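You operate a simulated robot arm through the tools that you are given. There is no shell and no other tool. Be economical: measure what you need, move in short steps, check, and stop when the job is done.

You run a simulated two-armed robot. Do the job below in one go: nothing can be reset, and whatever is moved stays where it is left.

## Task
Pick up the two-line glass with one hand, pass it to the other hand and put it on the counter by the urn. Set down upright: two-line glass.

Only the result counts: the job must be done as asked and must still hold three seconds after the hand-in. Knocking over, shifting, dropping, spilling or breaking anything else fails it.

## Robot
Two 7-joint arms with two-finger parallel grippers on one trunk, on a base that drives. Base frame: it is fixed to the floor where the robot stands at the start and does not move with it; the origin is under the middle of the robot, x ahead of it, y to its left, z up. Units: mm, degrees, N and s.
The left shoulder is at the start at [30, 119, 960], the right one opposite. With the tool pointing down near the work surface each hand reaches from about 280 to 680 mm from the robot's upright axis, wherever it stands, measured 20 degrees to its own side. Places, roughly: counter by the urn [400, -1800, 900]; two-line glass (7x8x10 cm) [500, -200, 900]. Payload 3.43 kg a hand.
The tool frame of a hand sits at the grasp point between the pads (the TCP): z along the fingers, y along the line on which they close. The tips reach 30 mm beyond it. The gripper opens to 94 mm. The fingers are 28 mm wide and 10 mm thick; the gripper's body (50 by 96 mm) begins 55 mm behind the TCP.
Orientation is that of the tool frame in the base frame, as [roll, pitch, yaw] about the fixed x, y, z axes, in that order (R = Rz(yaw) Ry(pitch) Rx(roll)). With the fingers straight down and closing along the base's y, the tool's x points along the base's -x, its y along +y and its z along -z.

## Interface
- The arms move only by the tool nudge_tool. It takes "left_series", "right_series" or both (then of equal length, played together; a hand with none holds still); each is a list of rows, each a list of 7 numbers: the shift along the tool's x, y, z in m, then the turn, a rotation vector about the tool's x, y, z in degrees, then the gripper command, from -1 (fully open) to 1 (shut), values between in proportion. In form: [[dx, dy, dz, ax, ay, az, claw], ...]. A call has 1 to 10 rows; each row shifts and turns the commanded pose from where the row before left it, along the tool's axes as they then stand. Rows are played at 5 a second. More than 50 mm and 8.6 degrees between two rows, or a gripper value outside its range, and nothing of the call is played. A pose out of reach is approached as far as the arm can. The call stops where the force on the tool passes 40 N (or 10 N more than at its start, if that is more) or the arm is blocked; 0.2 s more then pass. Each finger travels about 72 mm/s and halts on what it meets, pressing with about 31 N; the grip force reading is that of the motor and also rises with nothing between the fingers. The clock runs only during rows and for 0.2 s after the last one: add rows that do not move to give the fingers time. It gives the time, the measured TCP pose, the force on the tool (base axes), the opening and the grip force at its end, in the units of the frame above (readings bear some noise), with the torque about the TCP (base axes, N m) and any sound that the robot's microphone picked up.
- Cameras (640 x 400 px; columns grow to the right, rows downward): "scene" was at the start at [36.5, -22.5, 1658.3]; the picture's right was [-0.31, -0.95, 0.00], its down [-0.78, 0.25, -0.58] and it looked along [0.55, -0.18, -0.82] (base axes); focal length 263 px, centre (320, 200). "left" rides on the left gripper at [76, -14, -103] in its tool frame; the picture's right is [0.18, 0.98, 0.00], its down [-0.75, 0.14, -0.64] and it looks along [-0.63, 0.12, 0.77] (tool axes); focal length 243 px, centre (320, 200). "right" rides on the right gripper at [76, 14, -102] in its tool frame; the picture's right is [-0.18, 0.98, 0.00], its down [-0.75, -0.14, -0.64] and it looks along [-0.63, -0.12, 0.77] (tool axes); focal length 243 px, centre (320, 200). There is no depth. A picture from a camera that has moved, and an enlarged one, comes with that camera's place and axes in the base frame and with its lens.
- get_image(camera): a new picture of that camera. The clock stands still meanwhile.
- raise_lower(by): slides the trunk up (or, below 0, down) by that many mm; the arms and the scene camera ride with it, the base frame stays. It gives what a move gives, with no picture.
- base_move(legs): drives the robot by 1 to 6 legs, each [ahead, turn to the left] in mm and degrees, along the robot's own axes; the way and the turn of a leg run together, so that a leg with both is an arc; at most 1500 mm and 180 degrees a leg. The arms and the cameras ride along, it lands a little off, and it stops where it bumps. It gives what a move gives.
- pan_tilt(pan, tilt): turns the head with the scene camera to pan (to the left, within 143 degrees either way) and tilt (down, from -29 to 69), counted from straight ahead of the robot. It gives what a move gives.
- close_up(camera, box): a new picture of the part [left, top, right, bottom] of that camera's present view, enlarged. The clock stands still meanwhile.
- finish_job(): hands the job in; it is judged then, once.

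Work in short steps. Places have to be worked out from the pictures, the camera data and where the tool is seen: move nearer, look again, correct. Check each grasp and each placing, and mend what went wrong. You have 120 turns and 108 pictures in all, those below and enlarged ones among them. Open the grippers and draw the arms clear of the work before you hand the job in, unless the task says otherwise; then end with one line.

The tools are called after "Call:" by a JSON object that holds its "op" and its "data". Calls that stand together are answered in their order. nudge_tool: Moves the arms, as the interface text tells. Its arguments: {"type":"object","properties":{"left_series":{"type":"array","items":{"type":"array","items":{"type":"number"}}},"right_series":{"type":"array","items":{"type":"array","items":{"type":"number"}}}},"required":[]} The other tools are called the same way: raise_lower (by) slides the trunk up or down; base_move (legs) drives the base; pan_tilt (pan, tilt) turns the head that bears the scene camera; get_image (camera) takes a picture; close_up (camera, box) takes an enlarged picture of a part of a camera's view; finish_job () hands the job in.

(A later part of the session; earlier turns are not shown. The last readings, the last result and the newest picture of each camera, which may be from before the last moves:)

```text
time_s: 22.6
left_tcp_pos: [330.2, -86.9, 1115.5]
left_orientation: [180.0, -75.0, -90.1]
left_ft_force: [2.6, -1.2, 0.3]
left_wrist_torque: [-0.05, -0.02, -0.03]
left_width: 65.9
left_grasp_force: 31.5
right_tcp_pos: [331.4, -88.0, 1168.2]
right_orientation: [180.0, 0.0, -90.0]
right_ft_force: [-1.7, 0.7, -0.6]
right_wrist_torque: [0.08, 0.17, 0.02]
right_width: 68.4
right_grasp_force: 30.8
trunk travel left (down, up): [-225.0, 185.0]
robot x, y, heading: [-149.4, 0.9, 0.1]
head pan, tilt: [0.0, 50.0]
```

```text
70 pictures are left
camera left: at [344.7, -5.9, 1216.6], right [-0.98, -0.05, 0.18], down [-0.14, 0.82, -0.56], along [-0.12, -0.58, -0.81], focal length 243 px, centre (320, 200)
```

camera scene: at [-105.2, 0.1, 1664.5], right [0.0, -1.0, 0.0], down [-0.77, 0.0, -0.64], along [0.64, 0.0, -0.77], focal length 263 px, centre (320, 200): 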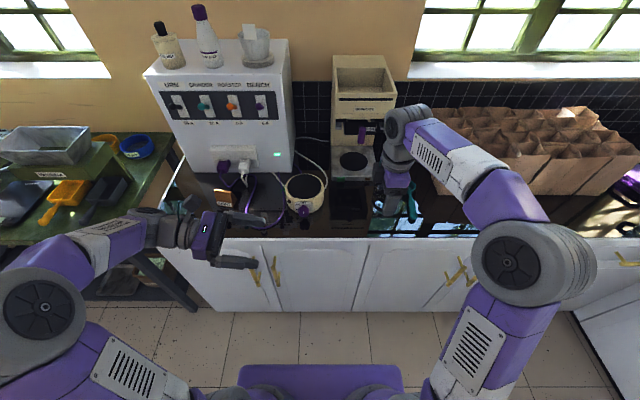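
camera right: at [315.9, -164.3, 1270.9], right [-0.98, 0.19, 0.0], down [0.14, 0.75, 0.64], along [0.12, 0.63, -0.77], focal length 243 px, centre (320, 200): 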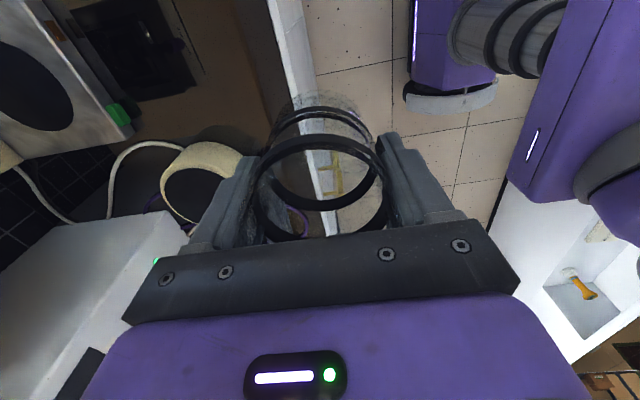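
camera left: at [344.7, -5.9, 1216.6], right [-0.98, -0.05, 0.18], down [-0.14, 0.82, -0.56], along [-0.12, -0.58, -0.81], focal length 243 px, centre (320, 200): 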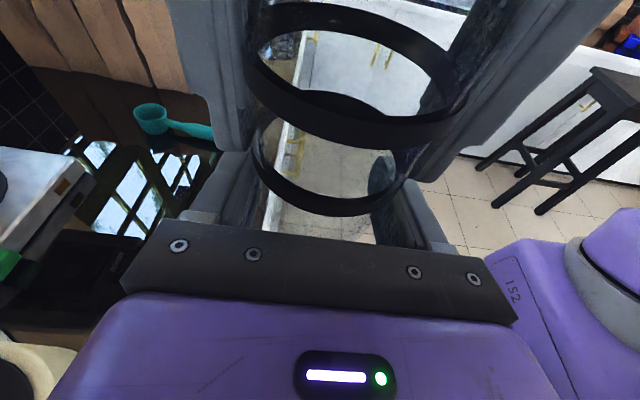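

Left grips at 65.9 mm, forces small. I open the right and raise it 18 mm, then check.

Call:
{"op": "nudge_tool", "data": {"right_series": [[0, 0, 0, 0, 0, 0, 0], [0, 0, 0, 0, 0, 0, -0.6], [0, 0, 0, 0, 0, 0, -0.6], [0, 0, -0.009, 0, 0, 0, -0.6], [0, 0, -0.009, 0, 0, 0, -0.6], [0, 0, 0, 0, 0, 0, -0.6]], "left_series": [[0, 0, 0, 0, 0, 0, 1], [0, 0, 0, 0, 0, 0, 1], [0, 0, 0, 0, 0, 0, 1], [0, 0, 0, 0, 0, 0, 1], [0, 0, 0, 0, 0, 0, 1], [0, 0, 0, 0, 0, 0, 1]]}}

Call:
{"op": "get_image", "data": {"camera": "left"}}

Call:
{"op": "get_image", "data": {"camera": "right"}}

Call:
{"op": "close_up", "data": {"camera": "scene", "box": [290, 160, 400, 230]}}

```text
time_s: 23.9
left_tcp_pos: [329.6, -87.0, 1115.4]
left_orientation: [180.0, -74.9, -90.2]
left_ft_force: [0.8, 0.1, -0.5]
left_wrist_torque: [-0.01, 0.01, -0.01]
left_width: 64.0
left_grasp_force: 31.5
right_tcp_pos: [331.1, -88.7, 1185.4]
right_orientation: [-179.9, -0.1, -90.1]
right_ft_force: [-0.2, -0.6, -0.2]
right_wrist_torque: [-0.02, 0.04, 0.01]
right_width: 75.1
right_grasp_force: 0.1
trunk travel left (down, up): [-225.0, 185.0]
robot x, y, heading: [-152.5, -1.7, -0.2]
head pan, tilt: [0.0, 50.0]
```

```text
69 pictures are left
camera left: at [344.7, -5.9, 1216.5], right [-0.98, -0.05, 0.18], down [-0.14, 0.82, -0.56], along [-0.12, -0.58, -0.81], focal length 243 px, centre (320, 200)
```

left: 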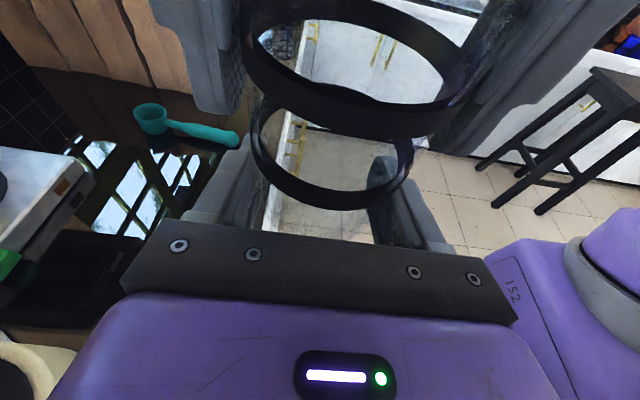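

```text
68 pictures are left
camera right: at [315.7, -164.2, 1288.4], right [-0.98, 0.19, 0.0], down [0.14, 0.75, 0.64], along [0.12, 0.63, -0.77], focal length 243 px, centre (320, 200)
```

right: 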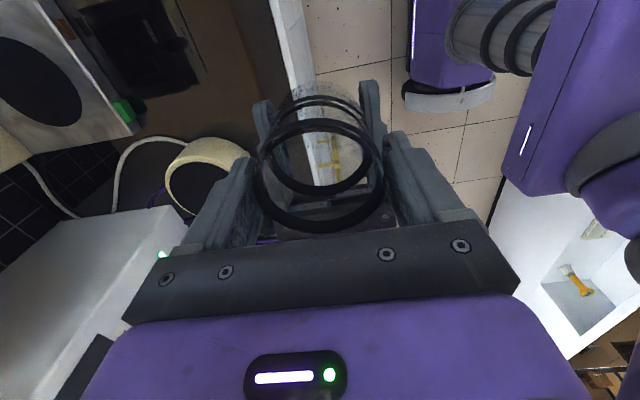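

```text
5.71 times, centred on (345, 195) of scene
camera zoom: at [-105.6, -0.2, 1664.5], right [0.0, -1.0, 0.0], down [-0.77, 0.0, -0.64], along [0.64, 0.0, -0.77], focal length 1505 px, centre (177, 229)
```

zoom: 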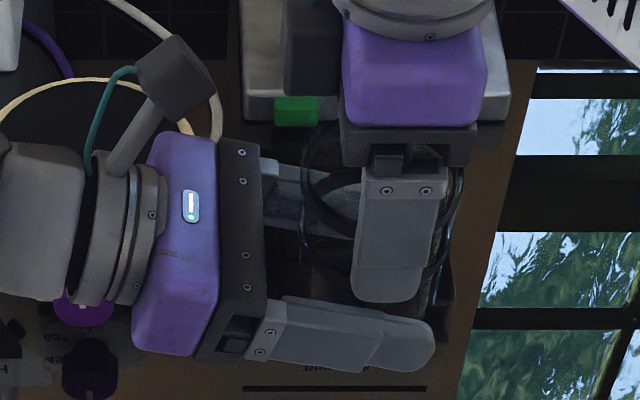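

The left grip settled by 2 mm (probably on the rounded bottom), so I promptly re-grip with the right at the rim.

Call:
{"op": "nudge_tool", "data": {"right_series": [[0, 0, 0, 0, 0, 0, 0], [0, 0, 0, 0, 0, 0, 1], [0, 0, 0, 0, 0, 0, 1], [0, 0, 0, 0, 0, 0, 1]], "left_series": [[0, 0, 0, 0, 0, 0, 1], [0, 0, 0, 0, 0, 0, 1], [0, 0, 0, 0, 0, 0, 1], [0, 0, 0, 0, 0, 0, 1]]}}

Call:
{"op": "get_image", "data": {"camera": "right"}}

Call:
{"op": "close_up", "data": {"camera": "left", "box": [200, 0, 520, 240]}}

```text
time_s: 24.9
left_tcp_pos: [330.4, -86.4, 1115.3]
left_orientation: [180.0, -75.0, -90.0]
left_ft_force: [-1.2, 0.7, -0.9]
left_wrist_torque: [-0.03, -0.11, -0.01]
left_width: 64.4
left_grasp_force: 30.9
right_tcp_pos: [330.6, -88.5, 1185.9]
right_orientation: [180.0, -0.1, -90.1]
right_ft_force: [1.5, -0.9, 1.1]
right_wrist_torque: [0.03, 0.09, 0.01]
right_width: 68.2
right_grasp_force: 30.9
trunk travel left (down, up): [-225.0, 185.0]
robot x, y, heading: [-151.6, -1.6, -0.4]
head pan, tilt: [0.0, 50.0]
```

```text
66 pictures are left
camera right: at [315.7, -164.2, 1288.3], right [-0.98, 0.19, 0.0], down [0.14, 0.75, 0.64], along [0.12, 0.63, -0.77], focal length 243 px, centre (320, 200)
```

right: 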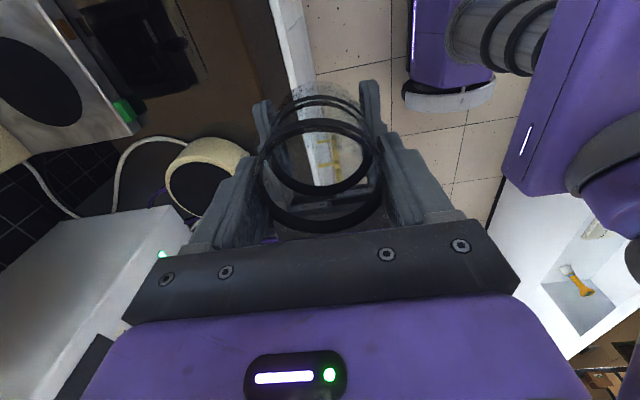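

```text
1.67 times, centred on (360, 120) of left
camera zoom: at [344.6, -5.9, 1216.5], right [-0.98, -0.05, 0.18], down [-0.14, 0.82, -0.56], along [-0.12, -0.58, -0.81], focal length 404 px, centre (253, 333)
```

zoom: 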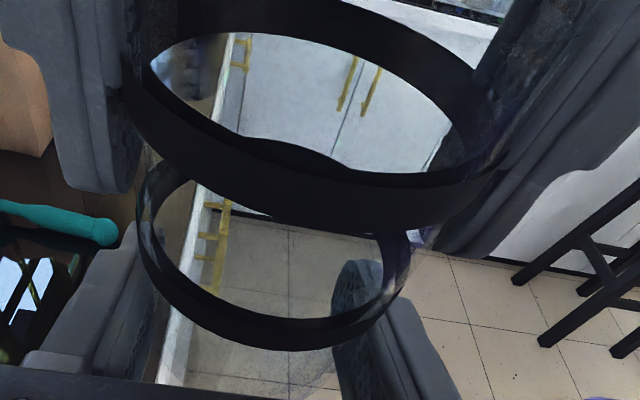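

Right holds again at 68.2 mm at the rim. Now the left opens, rises 18 mm and re-grips.

Call:
{"op": "nudge_tool", "data": {"left_series": [[0, 0, 0, 0, 0, 0, 0], [0, 0, 0, 0, 0, 0, -1], [0, 0, 0, 0, 0, 0, -1], [0.009, 0, -0.0024, 0, 0, 0, -1], [0.009, 0, -0.0024, 0, 0, 0, -1], [0, 0, 0, 0, 0, 0, -1]], "right_series": [[0, 0, 0, 0, 0, 0, 1], [0, 0, 0, 0, 0, 0, 1], [0, 0, 0, 0, 0, 0, 1], [0, 0, 0, 0, 0, 0, 1], [0, 0, 0, 0, 0, 0, 1], [0, 0, 0, 0, 0, 0, 1]]}}

Call:
{"op": "close_up", "data": {"camera": "left", "box": [200, 0, 520, 240]}}

Call:
{"op": "close_up", "data": {"camera": "scene", "box": [290, 160, 400, 230]}}

```text
time_s: 26.4
left_tcp_pos: [329.8, -86.1, 1134.0]
left_orientation: [-179.8, -75.0, -90.2]
left_ft_force: [0.4, -0.5, 0.4]
left_wrist_torque: [0.02, -0.02, -0.04]
left_width: 94.0
left_grasp_force: 0.0
right_tcp_pos: [330.0, -87.3, 1185.0]
right_orientation: [179.9, 0.0, -90.1]
right_ft_force: [0.1, -0.6, 0.5]
right_wrist_torque: [-0.01, 0.05, -0.04]
right_width: 68.4
right_grasp_force: 30.7
trunk travel left (down, up): [-225.0, 185.0]
robot x, y, heading: [-151.0, -0.8, -0.1]
head pan, tilt: [0.0, 50.0]
```

```text
1.67 times, centred on (360, 120) of left
camera zoom: at [344.8, -6.2, 1235.7], right [-0.98, -0.05, 0.18], down [-0.14, 0.82, -0.56], along [-0.12, -0.58, -0.81], focal length 404 px, centre (253, 333)
```

zoom: 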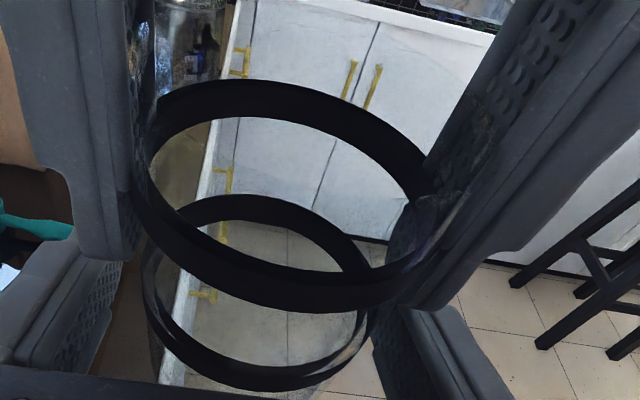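

```text
5.71 times, centred on (345, 195) of scene
camera zoom: at [-105.6, -0.2, 1664.5], right [0.0, -1.0, 0.0], down [-0.77, 0.0, -0.64], along [0.64, 0.0, -0.77], focal length 1505 px, centre (177, 229)
```

zoom: 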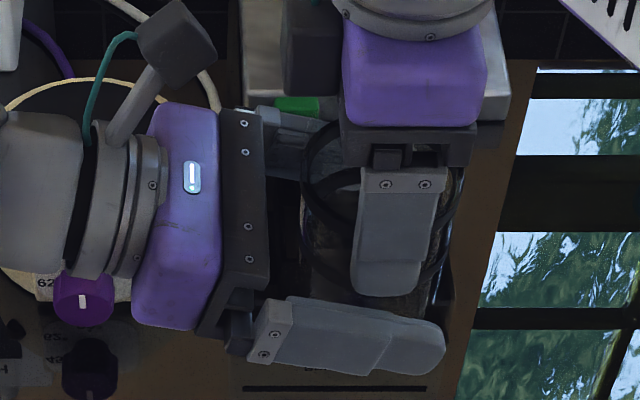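

Alignment is good with no overlap of fingers; close the left.

Call:
{"op": "nudge_tool", "data": {"left_series": [[0, 0, 0, 0, 0, 0, 0], [0, 0, 0, 0, 0, 0, 0.4], [0, 0, 0, 0, 0, 0, 1], [0, 0, 0, 0, 0, 0, 1], [0, 0, 0, 0, 0, 0, 1]], "right_series": [[0, 0, 0, 0, 0, 0, 1], [0, 0, 0, 0, 0, 0, 1], [0, 0, 0, 0, 0, 0, 1], [0, 0, 0, 0, 0, 0, 1], [0, 0, 0, 0, 0, 0, 1]]}}

Call:
{"op": "get_image", "data": {"camera": "left"}}

```text
time_s: 27.6
left_tcp_pos: [329.7, -86.1, 1134.5]
left_orientation: [-179.8, -75.0, -90.2]
left_ft_force: [-2.1, -0.1, 1.4]
left_wrist_torque: [0.0, -0.11, 0.0]
left_width: 65.2
left_grasp_force: 30.8
right_tcp_pos: [330.2, -87.2, 1184.5]
right_orientation: [180.0, 0.0, -90.2]
right_ft_force: [2.0, 0.3, -1.0]
right_wrist_torque: [-0.01, -0.02, -0.05]
right_width: 68.3
right_grasp_force: 31.5
trunk travel left (down, up): [-225.0, 185.0]
robot x, y, heading: [-148.8, 0.9, -0.3]
head pan, tilt: [0.0, 50.0]
```

```text
62 pictures are left
camera left: at [344.7, -6.2, 1235.5], right [-0.98, -0.05, 0.18], down [-0.14, 0.82, -0.56], along [-0.12, -0.58, -0.81], focal length 243 px, centre (320, 200)
```

left: 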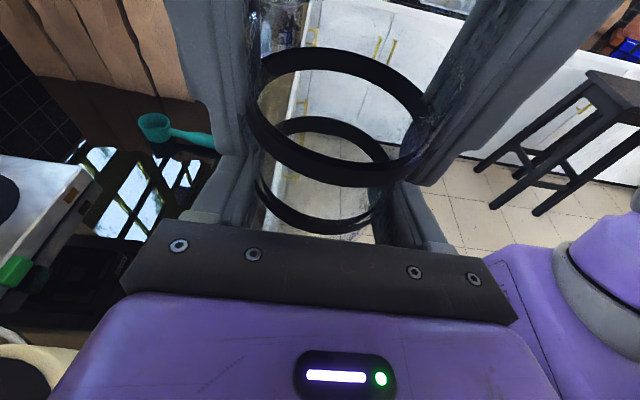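

Both hold it. The right now opens and withdraws straight up.

Call:
{"op": "nudge_tool", "data": {"right_series": [[0, 0, 0, 0, 0, 0, 0], [0, 0, 0, 0, 0, 0, -1], [0, 0, 0, 0, 0, 0, -1], [0, 0, -0.02, 0, 0, 0, -1], [0, 0, -0.03, 0, 0, 0, -1], [0, 0, -0.03, 0, 0, 0, -1], [0, 0, 0, 0, 0, 0, -1]], "left_series": [[0, 0, 0, 0, 0, 0, 1], [0, 0, 0, 0, 0, 0, 1], [0, 0, 0, 0, 0, 0, 1], [0, 0, 0, 0, 0, 0, 1], [0, 0, 0, 0, 0, 0, 1], [0, 0, 0, 0, 0, 0, 1], [0, 0, 0, 0, 0, 0, 1]]}}

Call:
{"op": "get_image", "data": {"camera": "left"}}

Call:
{"op": "get_image", "data": {"camera": "right"}}

Call:
{"op": "close_up", "data": {"camera": "scene", "box": [290, 150, 400, 230]}}

```text
time_s: 29.1
left_tcp_pos: [331.2, -86.4, 1134.8]
left_orientation: [180.0, -75.0, -90.1]
left_ft_force: [0.1, 0.9, 0.5]
left_wrist_torque: [0.01, -0.03, 0.02]
left_width: 65.1
left_grasp_force: 30.5
right_tcp_pos: [330.3, -88.9, 1263.8]
right_orientation: [179.9, 0.1, -90.0]
right_ft_force: [-0.3, -0.1, 0.2]
right_wrist_torque: [0.0, 0.01, 0.01]
right_width: 94.2
right_grasp_force: 0.2
trunk travel left (down, up): [-225.0, 185.0]
robot x, y, heading: [-150.9, 0.7, -0.1]
head pan, tilt: [0.0, 50.0]
```

```text
61 pictures are left
camera left: at [344.8, -6.3, 1235.4], right [-0.98, -0.05, 0.18], down [-0.14, 0.82, -0.56], along [-0.12, -0.58, -0.81], focal length 243 px, centre (320, 200)
```

left: 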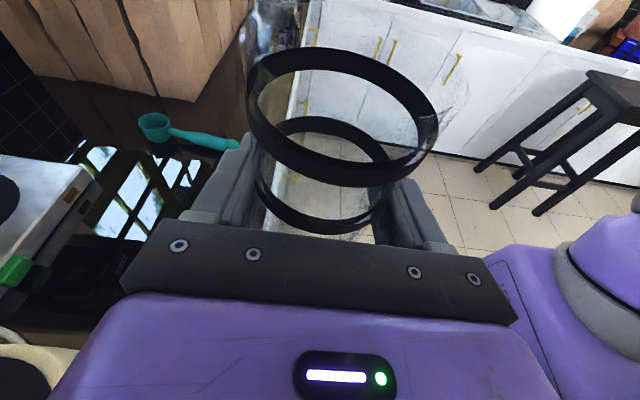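

```text
60 pictures are left
camera right: at [315.8, -165.1, 1367.3], right [-0.98, 0.19, 0.0], down [0.14, 0.75, 0.64], along [0.12, 0.63, -0.77], focal length 243 px, centre (320, 200)
```

right: 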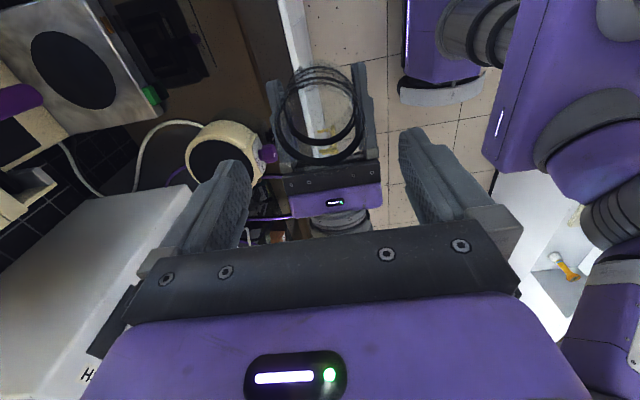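

```text
5.00 times, centred on (345, 190) of scene
camera zoom: at [-105.6, -0.3, 1664.5], right [0.0, -1.0, 0.0], down [-0.77, 0.0, -0.64], along [0.64, 0.0, -0.77], focal length 1317 px, centre (195, 250)
```

zoom: 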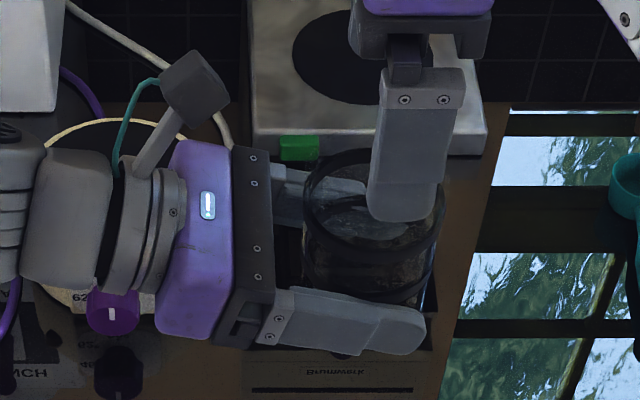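

The left hand alone holds the glass firmly and upright. I stow the right hand to the side and back, then bring the left with the glass a bit closer.

Call:
{"op": "nudge_tool", "data": {"right_series": [[0.03, 0, -0.01, 0, 0, 0, -1], [0.045, 0.01, 0, 0, 0, 0, -1], [0.045, 0.02, 0, 0, 0, 0, -1], [0.045, 0.02, 0, 0, 0, 0, -1], [0.04, 0.02, 0, 0, 0, 0, -1], [0, 0.02, 0, 0, 0, 0, -1]], "left_series": [[0, 0, 0, 0, 0, 0, 1], [0, 0, 0, 0, 0, 0, 1], [-0.0074, 0.02, -0.0277, 0, 0, 0, 1], [-0.0074, 0.02, -0.0277, 0, 0, 0, 1], [-0.0074, 0.02, -0.0277, 0, 0, 0, 1], [0, 0, 0, 0, 0, 0, 1]]}}

Call:
{"op": "pan_tilt", "data": {"pan": -60, "tilt": 35}}

Call:
{"op": "get_image", "data": {"camera": "scene"}}

```text
time_s: 30.6
left_tcp_pos: [269.3, -1.1, 1133.4]
left_orientation: [-179.8, -75.0, -90.2]
left_ft_force: [-0.6, 0.1, -0.1]
left_wrist_torque: [-0.03, 0.0, 0.03]
left_width: 65.2
left_grasp_force: 31.3
right_tcp_pos: [238.9, -291.3, 1275.7]
right_orientation: [-180.0, 0.0, -90.1]
right_ft_force: [0.0, 1.1, -0.2]
right_wrist_torque: [0.0, -0.04, -0.02]
right_width: 93.8
right_grasp_force: 0.1
trunk travel left (down, up): [-225.0, 185.0]
robot x, y, heading: [-149.6, 2.3, -0.3]
head pan, tilt: [0.0, 50.0]
```

```text
time_s: 31.9
left_tcp_pos: [269.2, -1.4, 1133.3]
left_orientation: [180.0, -75.0, -90.1]
left_ft_force: [0.2, -0.7, 0.9]
left_wrist_torque: [-0.02, 0.01, 0.01]
left_width: 65.4
left_grasp_force: 31.1
right_tcp_pos: [240.0, -291.7, 1276.4]
right_orientation: [180.0, 0.0, -90.1]
right_ft_force: [-0.1, 0.0, -0.2]
right_wrist_torque: [-0.01, 0.01, 0.03]
right_width: 94.0
right_grasp_force: 0.0
trunk travel left (down, up): [-225.0, 185.0]
robot x, y, heading: [-150.6, 2.6, -0.2]
head pan, tilt: [-60.0, 35.0]
```

```text
58 pictures are left
camera scene: at [-138.7, -76.3, 1686.3], right [-0.87, -0.5, 0.0], down [-0.29, 0.5, -0.82], along [0.41, -0.71, -0.57], focal length 263 px, centre (320, 200)
```

scene: 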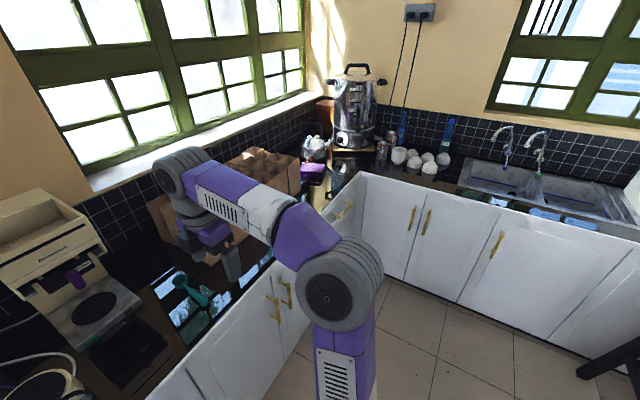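

I enlarge the corner to locate the counter edges and objects around the target.

Call:
{"op": "close_up", "data": {"camera": "scene", "box": [290, 110, 450, 210]}}

```text
4.00 times, centred on (370, 160) of scene
camera zoom: at [-138.7, -76.3, 1686.3], right [-0.87, -0.5, 0.0], down [-0.29, 0.5, -0.82], along [0.41, -0.71, -0.57], focal length 1053 px, centre (120, 360)
```

zoom: 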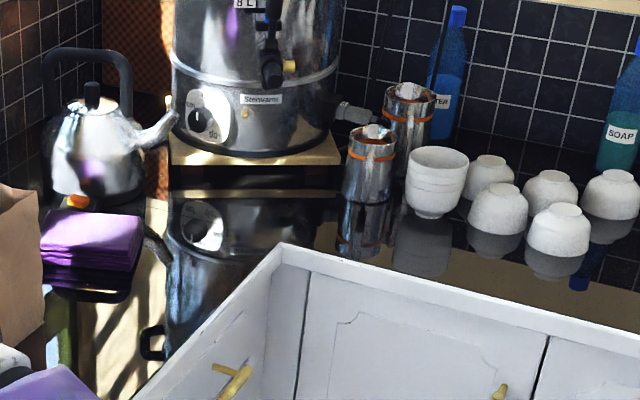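

Objects: cabinet inner corner ≈(377,-1491); urn stand front edge runs diagonally to about (380,-1720); jug near (310,-1725). I look down at my own base to know its size before driving.

Call:
{"op": "pan_tilt", "data": {"pan": -40, "tilt": 69}}

Call:
{"op": "get_image", "data": {"camera": "scene"}}

```text
time_s: 32.8
left_tcp_pos: [270.1, -2.1, 1133.9]
left_orientation: [180.0, -75.1, -90.1]
left_ft_force: [-0.1, 0.1, 0.1]
left_wrist_torque: [-0.05, 0.01, 0.0]
left_width: 65.3
left_grasp_force: 31.1
right_tcp_pos: [239.1, -291.9, 1274.7]
right_orientation: [-180.0, 0.0, -90.1]
right_ft_force: [0.2, 0.1, 0.4]
right_wrist_torque: [-0.07, -0.01, -0.01]
right_width: 94.1
right_grasp_force: 0.1
trunk travel left (down, up): [-225.0, 185.0]
robot x, y, heading: [-149.7, -3.5, -0.0]
head pan, tilt: [-40.0, 68.8]
```

```text
56 pictures are left
camera scene: at [-139.9, -36.1, 1642.6], right [-0.64, -0.76, 0.0], down [-0.71, 0.6, -0.36], along [0.28, -0.23, -0.93], focal length 263 px, centre (320, 200)
```

scene: 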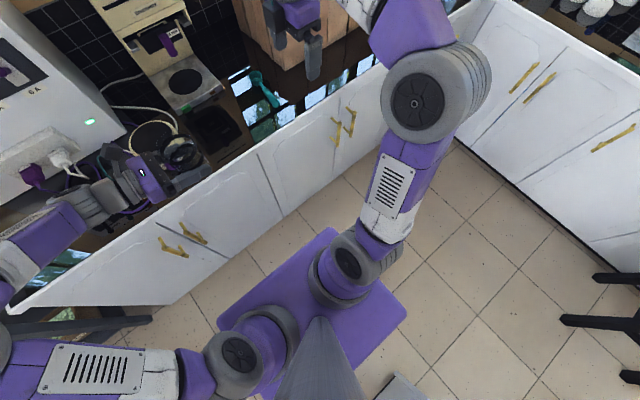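

Base is about ±345 mm wide, 250 mm ahead, 280 mm behind the axis. I turn to -82° and drive 500 mm into the free aisle, where I can re-orient the left hand.

Call:
{"op": "base_move", "data": {"legs": [[0, -82], [500, 0]]}}

Call:
{"op": "pan_tilt", "data": {"pan": 0, "tilt": 45}}

Call:
{"op": "get_image", "data": {"camera": "scene"}}

```text
time_s: 39.3
left_tcp_pos: [-16.5, -914.0, 1133.0]
left_orientation: [179.9, -75.0, -171.5]
left_ft_force: [-0.1, 0.4, 0.1]
left_wrist_torque: [0.03, 0.02, -0.04]
left_width: 65.0
left_grasp_force: 31.0
right_tcp_pos: [-309.5, -927.0, 1275.6]
right_orientation: [-179.9, 0.0, -171.6]
right_ft_force: [0.0, 0.1, 0.3]
right_wrist_torque: [0.02, 0.0, 0.02]
right_width: 94.2
right_grasp_force: 0.0
trunk travel left (down, up): [-225.0, 185.0]
robot x, y, heading: [-76.1, -496.7, -81.5]
head pan, tilt: [-40.0, 68.8]
```

```text
time_s: 40.4
left_tcp_pos: [-16.6, -914.2, 1133.8]
left_orientation: [-180.0, -75.0, -171.6]
left_ft_force: [0.3, 0.4, -0.4]
left_wrist_torque: [0.03, 0.0, -0.01]
left_width: 65.1
left_grasp_force: 31.5
right_tcp_pos: [-307.4, -926.5, 1275.3]
right_orientation: [-180.0, 0.1, -171.6]
right_ft_force: [-0.3, 0.0, 0.3]
right_wrist_torque: [0.0, 0.03, -0.04]
right_width: 94.2
right_grasp_force: 0.1
trunk travel left (down, up): [-225.0, 185.0]
robot x, y, heading: [-76.0, -500.0, -81.9]
head pan, tilt: [0.0, 45.0]
```

```text
55 pictures are left
camera scene: at [-72.0, -548.7, 1671.4], right [-0.99, -0.15, 0.0], down [-0.1, 0.7, -0.71], along [0.1, -0.7, -0.71], focal length 263 px, centre (320, 200)
```

scene: 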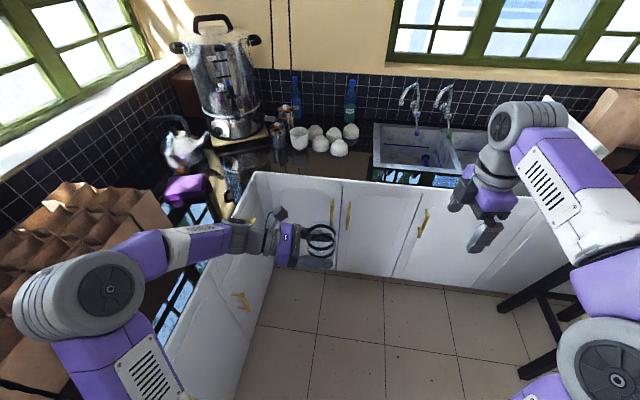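

Good view and the glass is held. I rotate the left hand about the vertical to point ahead, starting with 60°, keeping it level.

Call:
{"op": "nudge_tool", "data": {"left_series": [[0, 0, 0, 8.21, 0, -2.2, 1], [0, 0, 0, 8.21, 0, -2.2, 1], [0, 0, 0, 8.21, 0, -2.2, 1], [0, 0, 0, 8.21, 0, -2.2, 1], [0, 0, 0, 8.21, 0, -2.2, 1], [0, 0, 0, 8.21, 0, -2.2, 1], [0, 0, 0, 8.21, 0, -2.2, 1]]}}

```text
time_s: 42.0
left_tcp_pos: [-16.9, -913.5, 1133.3]
left_orientation: [-179.6, -75.0, -118.0]
left_ft_force: [-0.2, -0.3, -0.4]
left_wrist_torque: [-0.01, 0.01, 0.02]
left_width: 65.1
left_grasp_force: 30.9
left hand out of reach, approached as far as the arm can: row 7
right_tcp_pos: [-309.5, -926.5, 1275.3]
right_orientation: [-180.0, 0.0, -171.6]
right_ft_force: [0.2, -0.4, 0.1]
right_wrist_torque: [0.0, -0.01, 0.01]
right_width: 94.3
right_grasp_force: 0.0
trunk travel left (down, up): [-225.0, 185.0]
robot x, y, heading: [-78.2, -497.0, -81.6]
head pan, tilt: [0.0, 45.0]
```

The turn hit a limit after 54° since the hand is close to the body. I move it outward and left (about 100 mm ahead, 120 mm left), then continue turning.

Call:
{"op": "nudge_tool", "data": {"left_series": [[0.0006, -0.039, 0.0022, 0, 0, 0, 1], [0.0006, -0.039, 0.0022, 0, 0, 0, 1], [0.0006, -0.039, 0.0022, 0, 0, 0, 1], [0.0006, -0.039, 0.0022, 0, 0, 0, 1], [0, 0, 0, 8.21, 0, -2.2, 1], [0, 0, 0, 8.21, 0, -2.2, 1], [0, 0, 0, 8.21, 0, -2.2, 1]]}}

Call:
{"op": "get_image", "data": {"camera": "scene"}}

```text
time_s: 43.6
left_tcp_pos: [123.3, -997.6, 1108.8]
left_orientation: [175.1, -72.3, -86.3]
left_ft_force: [5.4, 1.9, 5.1]
left_wrist_torque: [0.33, 0.13, -0.42]
left_width: 65.4
left_grasp_force: 30.9
right_tcp_pos: [-311.7, -930.3, 1272.4]
right_orientation: [179.7, 0.2, -171.6]
right_ft_force: [-1.5, -1.7, -1.6]
right_wrist_torque: [0.1, -0.06, -0.02]
right_width: 93.8
right_grasp_force: 0.1
trunk travel left (down, up): [-225.0, 185.0]
robot x, y, heading: [-74.1, -503.2, -81.7]
head pan, tilt: [0.0, 45.0]
```

```text
54 pictures are left
camera scene: at [-75.6, -554.3, 1671.2], right [-0.99, -0.15, 0.0], down [-0.1, 0.7, -0.7], along [0.1, -0.7, -0.71], focal length 263 px, centre (320, 200)
```

scene: 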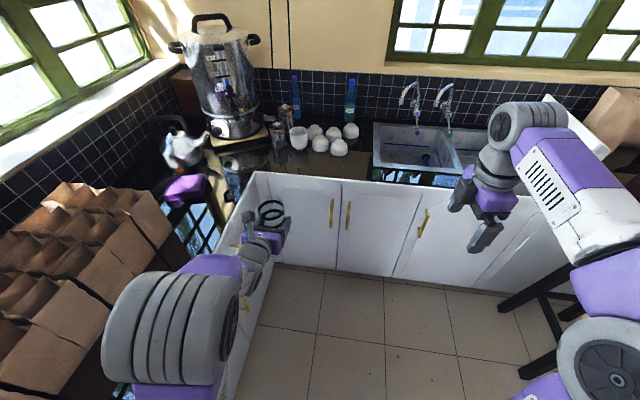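

The arm swung its elbow and readings seem unsettled; I let it settle and re-read.

Call:
{"op": "nudge_tool", "data": {"left_series": [[0, 0, 0, 0, 0, 0, 1], [0, 0, 0, 0, 0, 0, 1]]}}

Call:
{"op": "get_image", "data": {"camera": "scene"}}

Call:
{"op": "get_image", "data": {"camera": "left"}}

```text
time_s: 44.2
left_tcp_pos: [117.7, -992.8, 1134.5]
left_orientation: [-179.9, -75.1, -92.2]
left_ft_force: [0.2, 0.6, 0.3]
left_wrist_torque: [0.03, 0.01, -0.02]
left_width: 65.3
left_grasp_force: 30.7
right_tcp_pos: [-310.2, -925.2, 1275.5]
right_orientation: [-179.8, 0.0, -171.6]
right_ft_force: [0.6, 0.3, -1.3]
right_wrist_torque: [-0.04, -0.02, 0.02]
right_width: 94.0
right_grasp_force: 0.0
trunk travel left (down, up): [-225.0, 185.0]
robot x, y, heading: [-78.7, -498.5, -81.4]
head pan, tilt: [0.0, 45.0]
```

```text
53 pictures are left
camera scene: at [-72.1, -547.1, 1671.5], right [-0.99, -0.15, 0.0], down [-0.1, 0.7, -0.71], along [0.1, -0.7, -0.71], focal length 263 px, centre (320, 200)
```

scene: 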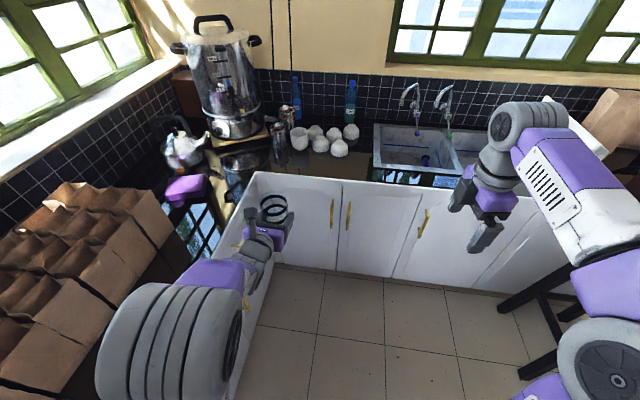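

```text
52 pictures are left
camera left: at [134.1, -912.8, 1234.9], right [-0.98, -0.01, 0.18], down [-0.11, 0.82, -0.56], along [-0.14, -0.57, -0.81], focal length 243 px, centre (320, 200)
```

left: 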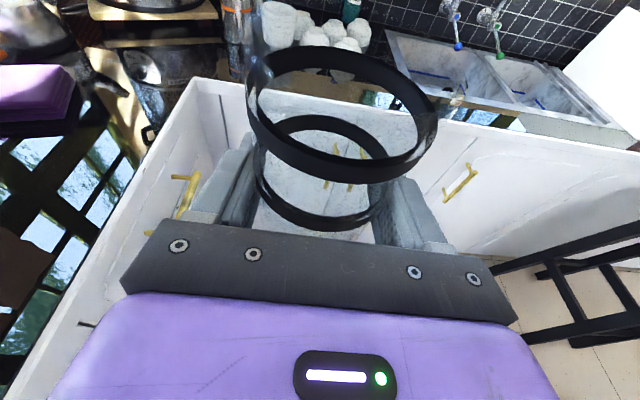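

Settled well: fingers now point -y (world), glass upright. I turn 4.5° more and drive 560 mm towards the sink counter, then look.

Call:
{"op": "base_move", "data": {"legs": [[0, -4.5], [560, 0]]}}

Call:
{"op": "pan_tilt", "data": {"pan": 25, "tilt": 50}}

Call:
{"op": "get_image", "data": {"camera": "scene"}}

Call:
{"op": "get_image", "data": {"camera": "left"}}

```text
time_s: 47.9
left_tcp_pos: [116.7, -1569.7, 1133.5]
left_orientation: [179.9, -74.9, -96.6]
left_ft_force: [0.5, 0.7, 0.4]
left_wrist_torque: [-0.02, 0.01, 0.02]
left_width: 65.1
left_grasp_force: 31.2
right_tcp_pos: [-302.6, -1470.0, 1275.8]
right_orientation: [180.0, -0.1, -175.9]
right_ft_force: [-0.3, -0.5, -0.3]
right_wrist_torque: [0.01, 0.03, 0.01]
right_width: 94.0
right_grasp_force: 0.1
trunk travel left (down, up): [-225.0, 185.0]
robot x, y, heading: [-34.4, -1058.0, -85.9]
head pan, tilt: [0.0, 45.0]
```

```text
time_s: 48.8
left_tcp_pos: [116.0, -1569.5, 1133.4]
left_orientation: [-179.9, -75.1, -96.6]
left_ft_force: [-0.3, 0.4, 0.0]
left_wrist_torque: [0.04, 0.02, -0.02]
left_width: 65.0
left_grasp_force: 30.4
right_tcp_pos: [-303.2, -1470.0, 1274.4]
right_orientation: [-180.0, 0.0, -175.8]
right_ft_force: [-0.1, 0.5, 0.4]
right_wrist_torque: [0.05, -0.02, -0.02]
right_width: 93.8
right_grasp_force: 0.2
trunk travel left (down, up): [-225.0, 185.0]
robot x, y, heading: [-35.2, -1060.2, -86.0]
head pan, tilt: [25.0, 50.0]
```

```text
51 pictures are left
camera scene: at [-5.6, -1097.7, 1664.6], right [-0.88, -0.48, 0.0], down [-0.37, 0.67, -0.64], along [0.31, -0.56, -0.77], focal length 263 px, centre (320, 200)
```

scene: 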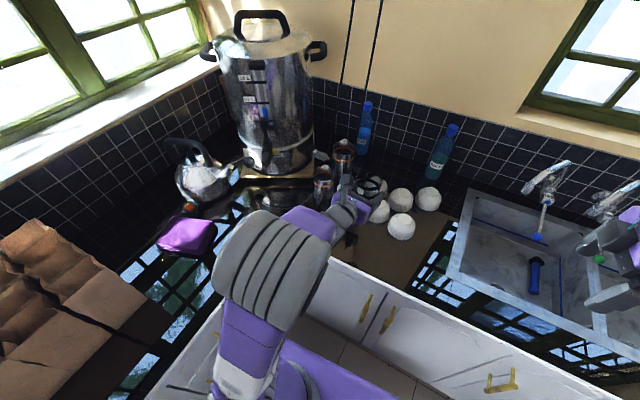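

```text
50 pictures are left
camera left: at [139.9, -1491.4, 1234.3], right [-0.98, 0.07, 0.18], down [-0.05, 0.83, -0.56], along [-0.18, -0.56, -0.81], focal length 243 px, centre (320, 200)
```

left: 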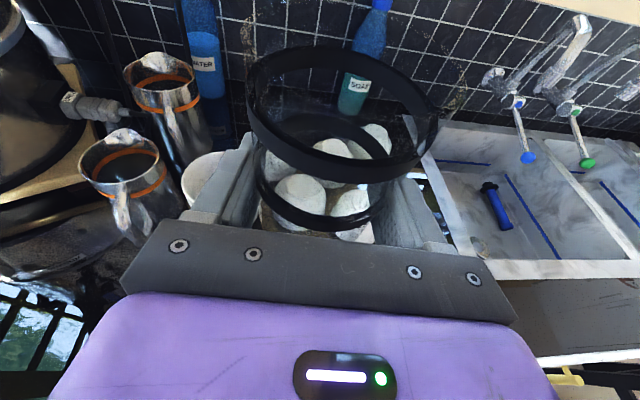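

I enlarge the placing area to work out the stand, jugs and free space.

Call:
{"op": "close_up", "data": {"camera": "scene", "box": [160, 120, 400, 270]}}

Call:
{"op": "close_up", "data": {"camera": "left", "box": [0, 0, 260, 290]}}

```text
2.67 times, centred on (280, 195) of scene
camera zoom: at [-5.6, -1097.7, 1664.6], right [-0.88, -0.48, 0.0], down [-0.37, 0.67, -0.64], along [0.31, -0.56, -0.77], focal length 702 px, centre (427, 213)
```

zoom: 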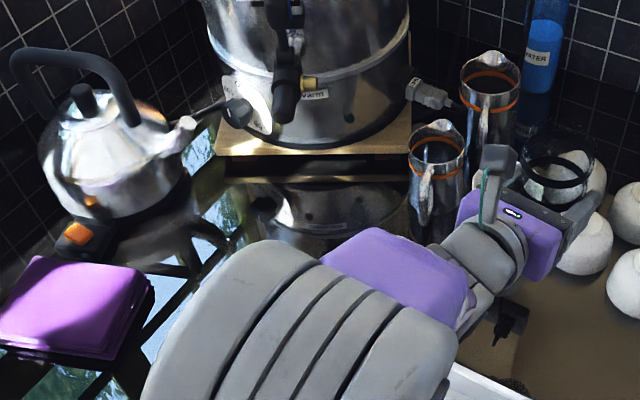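

```text
1.38 times, centred on (130, 145) of left
camera zoom: at [139.9, -1491.4, 1234.3], right [-0.98, 0.07, 0.18], down [-0.05, 0.83, -0.56], along [-0.18, -0.56, -0.81], focal length 335 px, centre (582, 276)
```

zoom: 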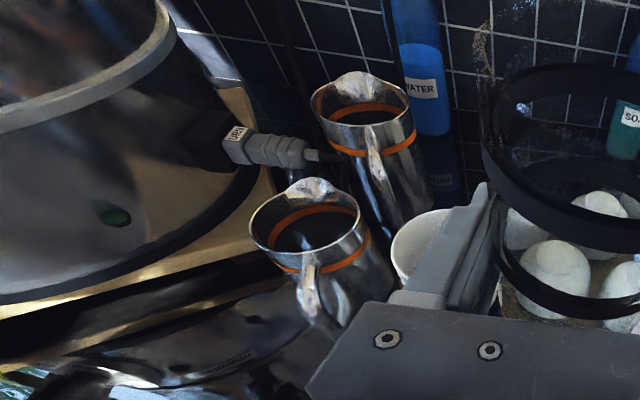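

Stand's front edge runs (365,-1708)→(597,-1587), jug 1 around (285,-1690). A free spot right in front of the urn is about (385,-1612). I move the glass over it at height and turn the fingers towards the urn.

Call:
{"op": "nudge_tool", "data": {"left_series": [[0.0004, -0.0389, 0.0016, 0, 0, 0, 1], [0.0004, -0.0389, 0.0016, 0, 0, 0, 1], [0.0004, -0.0389, 0.0016, 8.21, 0, -2.2, 1], [0, 0, 0, 8.21, 0, -2.2, 1], [0, 0, 0, 8.21, 0, -2.2, 1], [0, 0, 0, 0, 0, 0, 1], [0, 0, 0, 0, 0, 0, 1]]}}

Call:
{"op": "get_image", "data": {"camera": "left"}}

Call:
{"op": "get_image", "data": {"camera": "scene"}}

```text
time_s: 50.4
left_tcp_pos: [230.8, -1587.1, 1133.9]
left_orientation: [-180.0, -75.1, -71.2]
left_ft_force: [-0.1, -0.6, -1.1]
left_wrist_torque: [0.0, 0.0, 0.01]
left_width: 65.0
left_grasp_force: 31.1
right_tcp_pos: [-302.2, -1469.4, 1274.3]
right_orientation: [179.9, 0.0, -176.1]
right_ft_force: [-0.4, -0.4, -0.9]
right_wrist_torque: [0.02, 0.0, 0.0]
right_width: 93.8
right_grasp_force: 0.1
trunk travel left (down, up): [-225.0, 185.0]
robot x, y, heading: [-38.9, -1061.0, -86.2]
head pan, tilt: [25.0, 50.0]
```

```text
47 pictures are left
camera left: at [218.9, -1506.9, 1234.9], right [-0.92, -0.36, 0.18], down [-0.4, 0.73, -0.56], along [0.07, -0.58, -0.81], focal length 243 px, centre (320, 200)
```

left: 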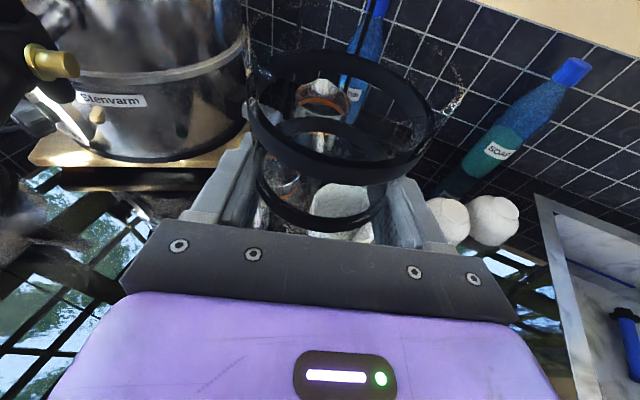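

```text
46 pictures are left
camera scene: at [-6.4, -1097.9, 1664.6], right [-0.87, -0.48, 0.0], down [-0.37, 0.67, -0.64], along [0.31, -0.56, -0.77], focal length 263 px, centre (320, 200)
```

scene: 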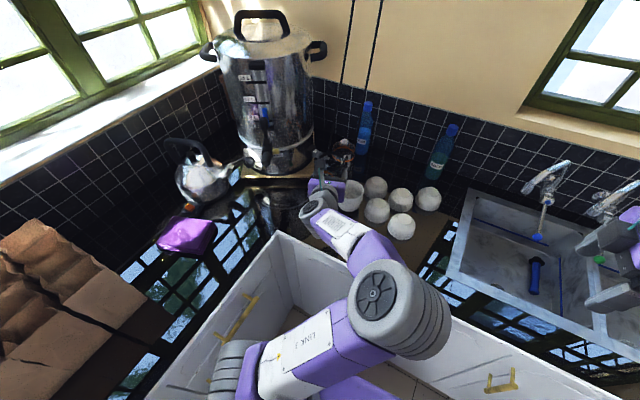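

The glass is over the counter in front of jug 1; I move on to above (385,-1612).

Call:
{"op": "nudge_tool", "data": {"left_series": [[0.0048, -0.0345, 0.0177, 0, 0, 0, 1], [0.0048, -0.0345, 0.0177, 0, 0, 0, 1], [0.0048, -0.0345, 0.0177, 0, 0, 0, 1], [0.0048, -0.0345, 0.0177, 0, 0, 0, 1], [0, 0, 0, 0, 0, 0, 1], [0, 0, 0, 0, 0, 0, 1]]}}

Call:
{"op": "get_image", "data": {"camera": "left"}}

Call:
{"op": "close_up", "data": {"camera": "scene", "box": [160, 120, 400, 270]}}

```text
time_s: 51.8
left_tcp_pos: [387.6, -1613.0, 1134.7]
left_orientation: [180.0, -75.0, -71.2]
left_ft_force: [-1.2, -0.6, -0.3]
left_wrist_torque: [-0.01, 0.0, -0.01]
left_width: 65.3
left_grasp_force: 31.4
right_tcp_pos: [-304.1, -1470.1, 1276.8]
right_orientation: [-179.9, 0.0, -176.0]
right_ft_force: [0.1, 0.3, -0.2]
right_wrist_torque: [0.01, 0.01, 0.0]
right_width: 94.0
right_grasp_force: 0.1
trunk travel left (down, up): [-225.0, 185.0]
robot x, y, heading: [-40.0, -1058.7, -86.1]
head pan, tilt: [25.0, 50.0]
```

```text
45 pictures are left
camera left: at [374.7, -1532.1, 1235.1], right [-0.92, -0.36, 0.18], down [-0.4, 0.73, -0.56], along [0.07, -0.58, -0.81], focal length 243 px, centre (320, 200)
```

left: 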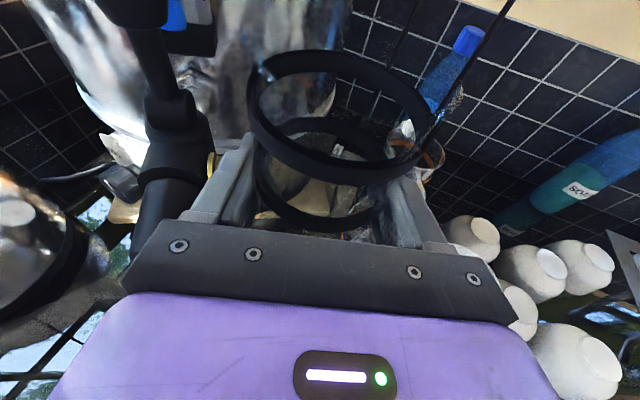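

```text
2.67 times, centred on (280, 195) of scene
camera zoom: at [-5.5, -1097.7, 1664.5], right [-0.87, -0.48, 0.0], down [-0.37, 0.67, -0.64], along [0.31, -0.56, -0.77], focal length 702 px, centre (427, 213)
```

zoom: 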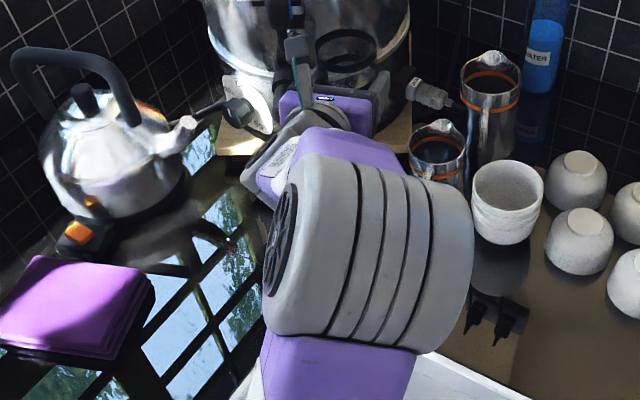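

The urn's black tap is close on the left of the hand, so I measure it before descending.

Call:
{"op": "close_up", "data": {"camera": "left", "box": [0, 0, 320, 300]}}

Call:
{"op": "close_up", "data": {"camera": "scene", "box": [220, 110, 340, 200]}}

```text
1.33 times, centred on (160, 150) of left
camera zoom: at [374.7, -1532.1, 1235.1], right [-0.92, -0.36, 0.18], down [-0.4, 0.73, -0.56], along [0.07, -0.58, -0.81], focal length 324 px, centre (533, 267)
```

zoom: 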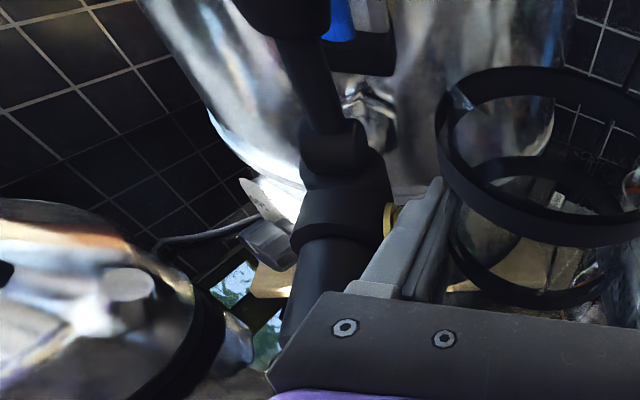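

```text
4.44 times, centred on (280, 155) of scene
camera zoom: at [-5.5, -1097.7, 1664.5], right [-0.87, -0.48, 0.0], down [-0.37, 0.67, -0.64], along [0.31, -0.56, -0.77], focal length 1170 px, centre (498, 400)
```

zoom: 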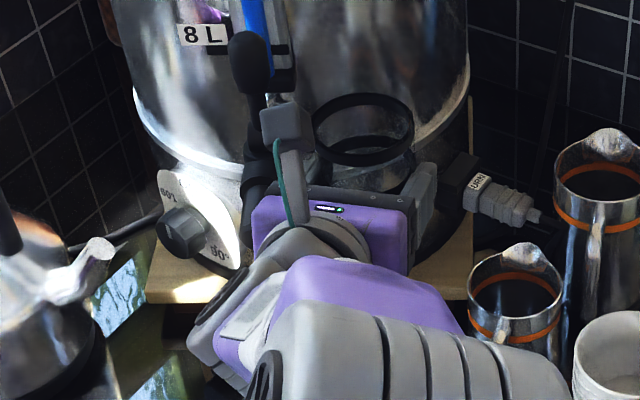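

Tap is at ≈(500,-1630), about 100 mm to the side, so the descent is clear. I lower 120 mm and check.

Call:
{"op": "nudge_tool", "data": {"left_series": [[-0.0386, 0, 0.0104, 0, 0, 0, 1], [-0.0386, 0, 0.0104, 0, 0, 0, 1], [-0.0386, 0, 0.0104, 0, 0, 0, 1], [0, 0, 0, 0, 0, 0, 1]]}}

Call:
{"op": "get_image", "data": {"camera": "left"}}

Call:
{"op": "get_image", "data": {"camera": "scene"}}

```text
time_s: 52.8
left_tcp_pos: [385.4, -1610.6, 1024.2]
left_orientation: [179.5, -75.1, -70.8]
left_ft_force: [0.6, -0.2, 0.0]
left_wrist_torque: [0.0, -0.01, 0.0]
left_width: 65.2
left_grasp_force: 31.3
left hand out of reach, approached as far as the arm can: row 3
right_tcp_pos: [-300.9, -1467.9, 1276.4]
right_orientation: [-179.9, 0.0, -176.0]
right_ft_force: [0.5, 0.6, 0.6]
right_wrist_torque: [0.0, 0.0, 0.0]
right_width: 94.3
right_grasp_force: 0.0
trunk travel left (down, up): [-225.0, 185.0]
robot x, y, heading: [-39.3, -1061.3, -86.0]
head pan, tilt: [25.0, 50.0]
```

```text
41 pictures are left
camera left: at [374.1, -1529.6, 1125.4], right [-0.92, -0.36, 0.18], down [-0.4, 0.73, -0.56], along [0.07, -0.59, -0.81], focal length 243 px, centre (320, 200)
```

left: 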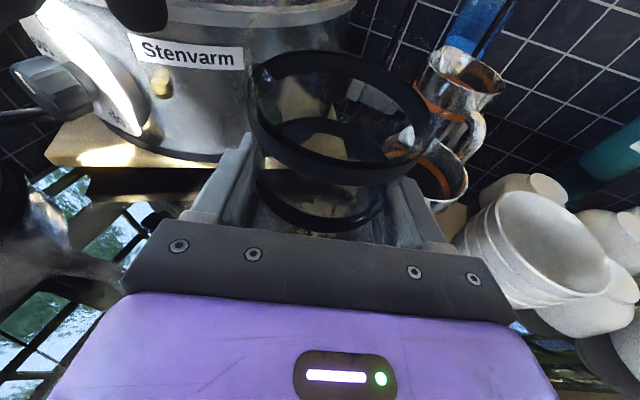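

```text
40 pictures are left
camera scene: at [-3.9, -1096.0, 1664.6], right [-0.87, -0.48, 0.0], down [-0.37, 0.67, -0.64], along [0.31, -0.56, -0.77], focal length 263 px, centre (320, 200)
```

scene: 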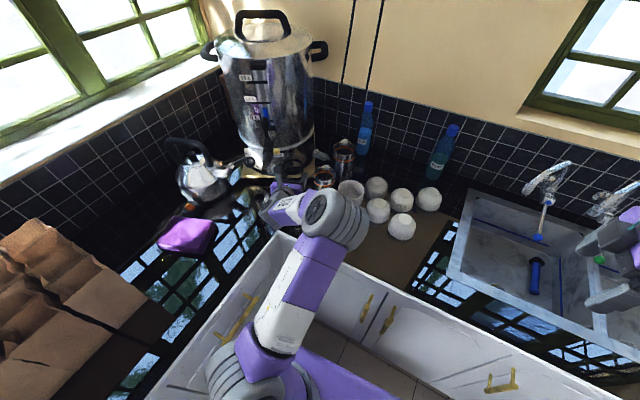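

The arm ran into its reach limit at 1024, so I'd use the trunk to lower. First I check the left elbow's clearance over the counter using the right camera.

Call:
{"op": "get_image", "data": {"camera": "right"}}

Call:
{"op": "close_up", "data": {"camera": "scene", "box": [220, 140, 420, 280]}}

```text
39 pictures are left
camera right: at [-378.5, -1459.2, 1379.0], right [0.12, 0.99, 0.0], down [0.76, -0.09, 0.64], along [0.64, -0.08, -0.77], focal length 243 px, centre (320, 200)
```

right: 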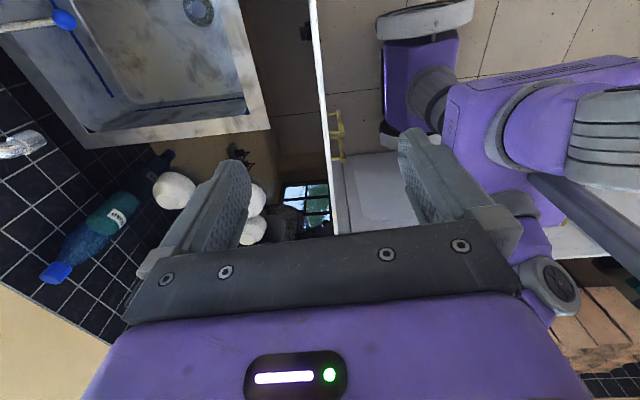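

```text
2.86 times, centred on (320, 210) of scene
camera zoom: at [-3.9, -1096.0, 1664.6], right [-0.87, -0.48, 0.0], down [-0.37, 0.67, -0.64], along [0.31, -0.56, -0.77], focal length 752 px, centre (320, 171)
```

zoom: 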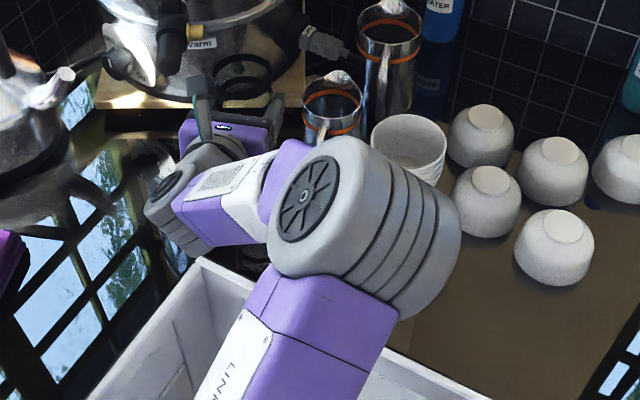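

I can't see the elbow past the gripper, so I tilt the right hand 34° up towards the left arm to view it from the side.

Call:
{"op": "nudge_tool", "data": {"right_series": [[0, 0, 0, 0, -8.5, 0, -1], [0, 0, 0, 0, -8.5, 0, -1], [0, 0, 0, 0, -8.5, 0, -1], [0, 0, 0, 0, -8.5, 0, -1], [0, 0, 0, 0, 0, 0, -1]]}}

Call:
{"op": "get_image", "data": {"camera": "right"}}

```text
time_s: 54.0
left_tcp_pos: [385.5, -1612.0, 1024.5]
left_orientation: [179.8, -75.0, -71.1]
left_ft_force: [-0.2, 0.0, -0.6]
left_wrist_torque: [0.0, 0.02, -0.01]
left_width: 65.4
left_grasp_force: 31.4
right_tcp_pos: [-302.0, -1469.6, 1276.2]
right_orientation: [180.0, 34.2, -176.1]
right_ft_force: [0.2, 0.3, 0.5]
right_wrist_torque: [-0.05, 0.0, 0.0]
right_width: 94.1
right_grasp_force: 0.0
trunk travel left (down, up): [-225.0, 185.0]
robot x, y, heading: [-38.3, -1059.2, -85.9]
head pan, tilt: [25.0, 50.0]
```

```text
37 pictures are left
camera right: at [-423.8, -1463.6, 1317.6], right [0.08, 0.99, 0.1], down [0.27, -0.12, 0.95], along [0.96, -0.05, -0.28], focal length 243 px, centre (320, 200)
```

right: 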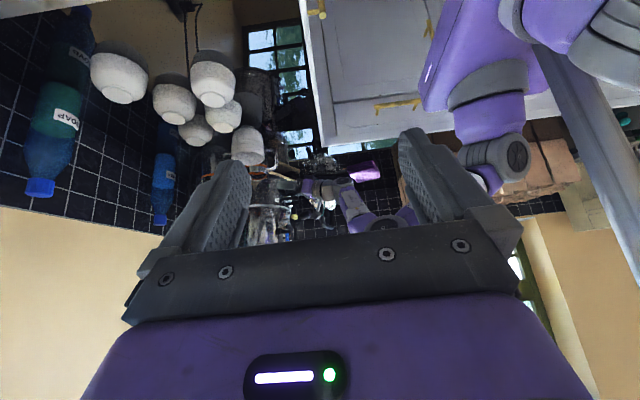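

The upside-down side view shows the left arm between the fingers. Enlarge.

Call:
{"op": "close_up", "data": {"camera": "right", "box": [220, 120, 440, 240]}}

```text
2.91 times, centred on (330, 180) of right
camera zoom: at [-423.8, -1463.6, 1317.6], right [0.08, 0.99, 0.1], down [0.27, -0.12, 0.95], along [0.96, -0.05, -0.28], focal length 706 px, centre (291, 258)
```

zoom: 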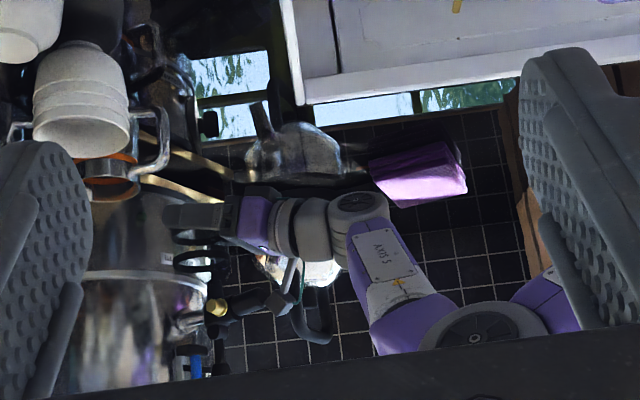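

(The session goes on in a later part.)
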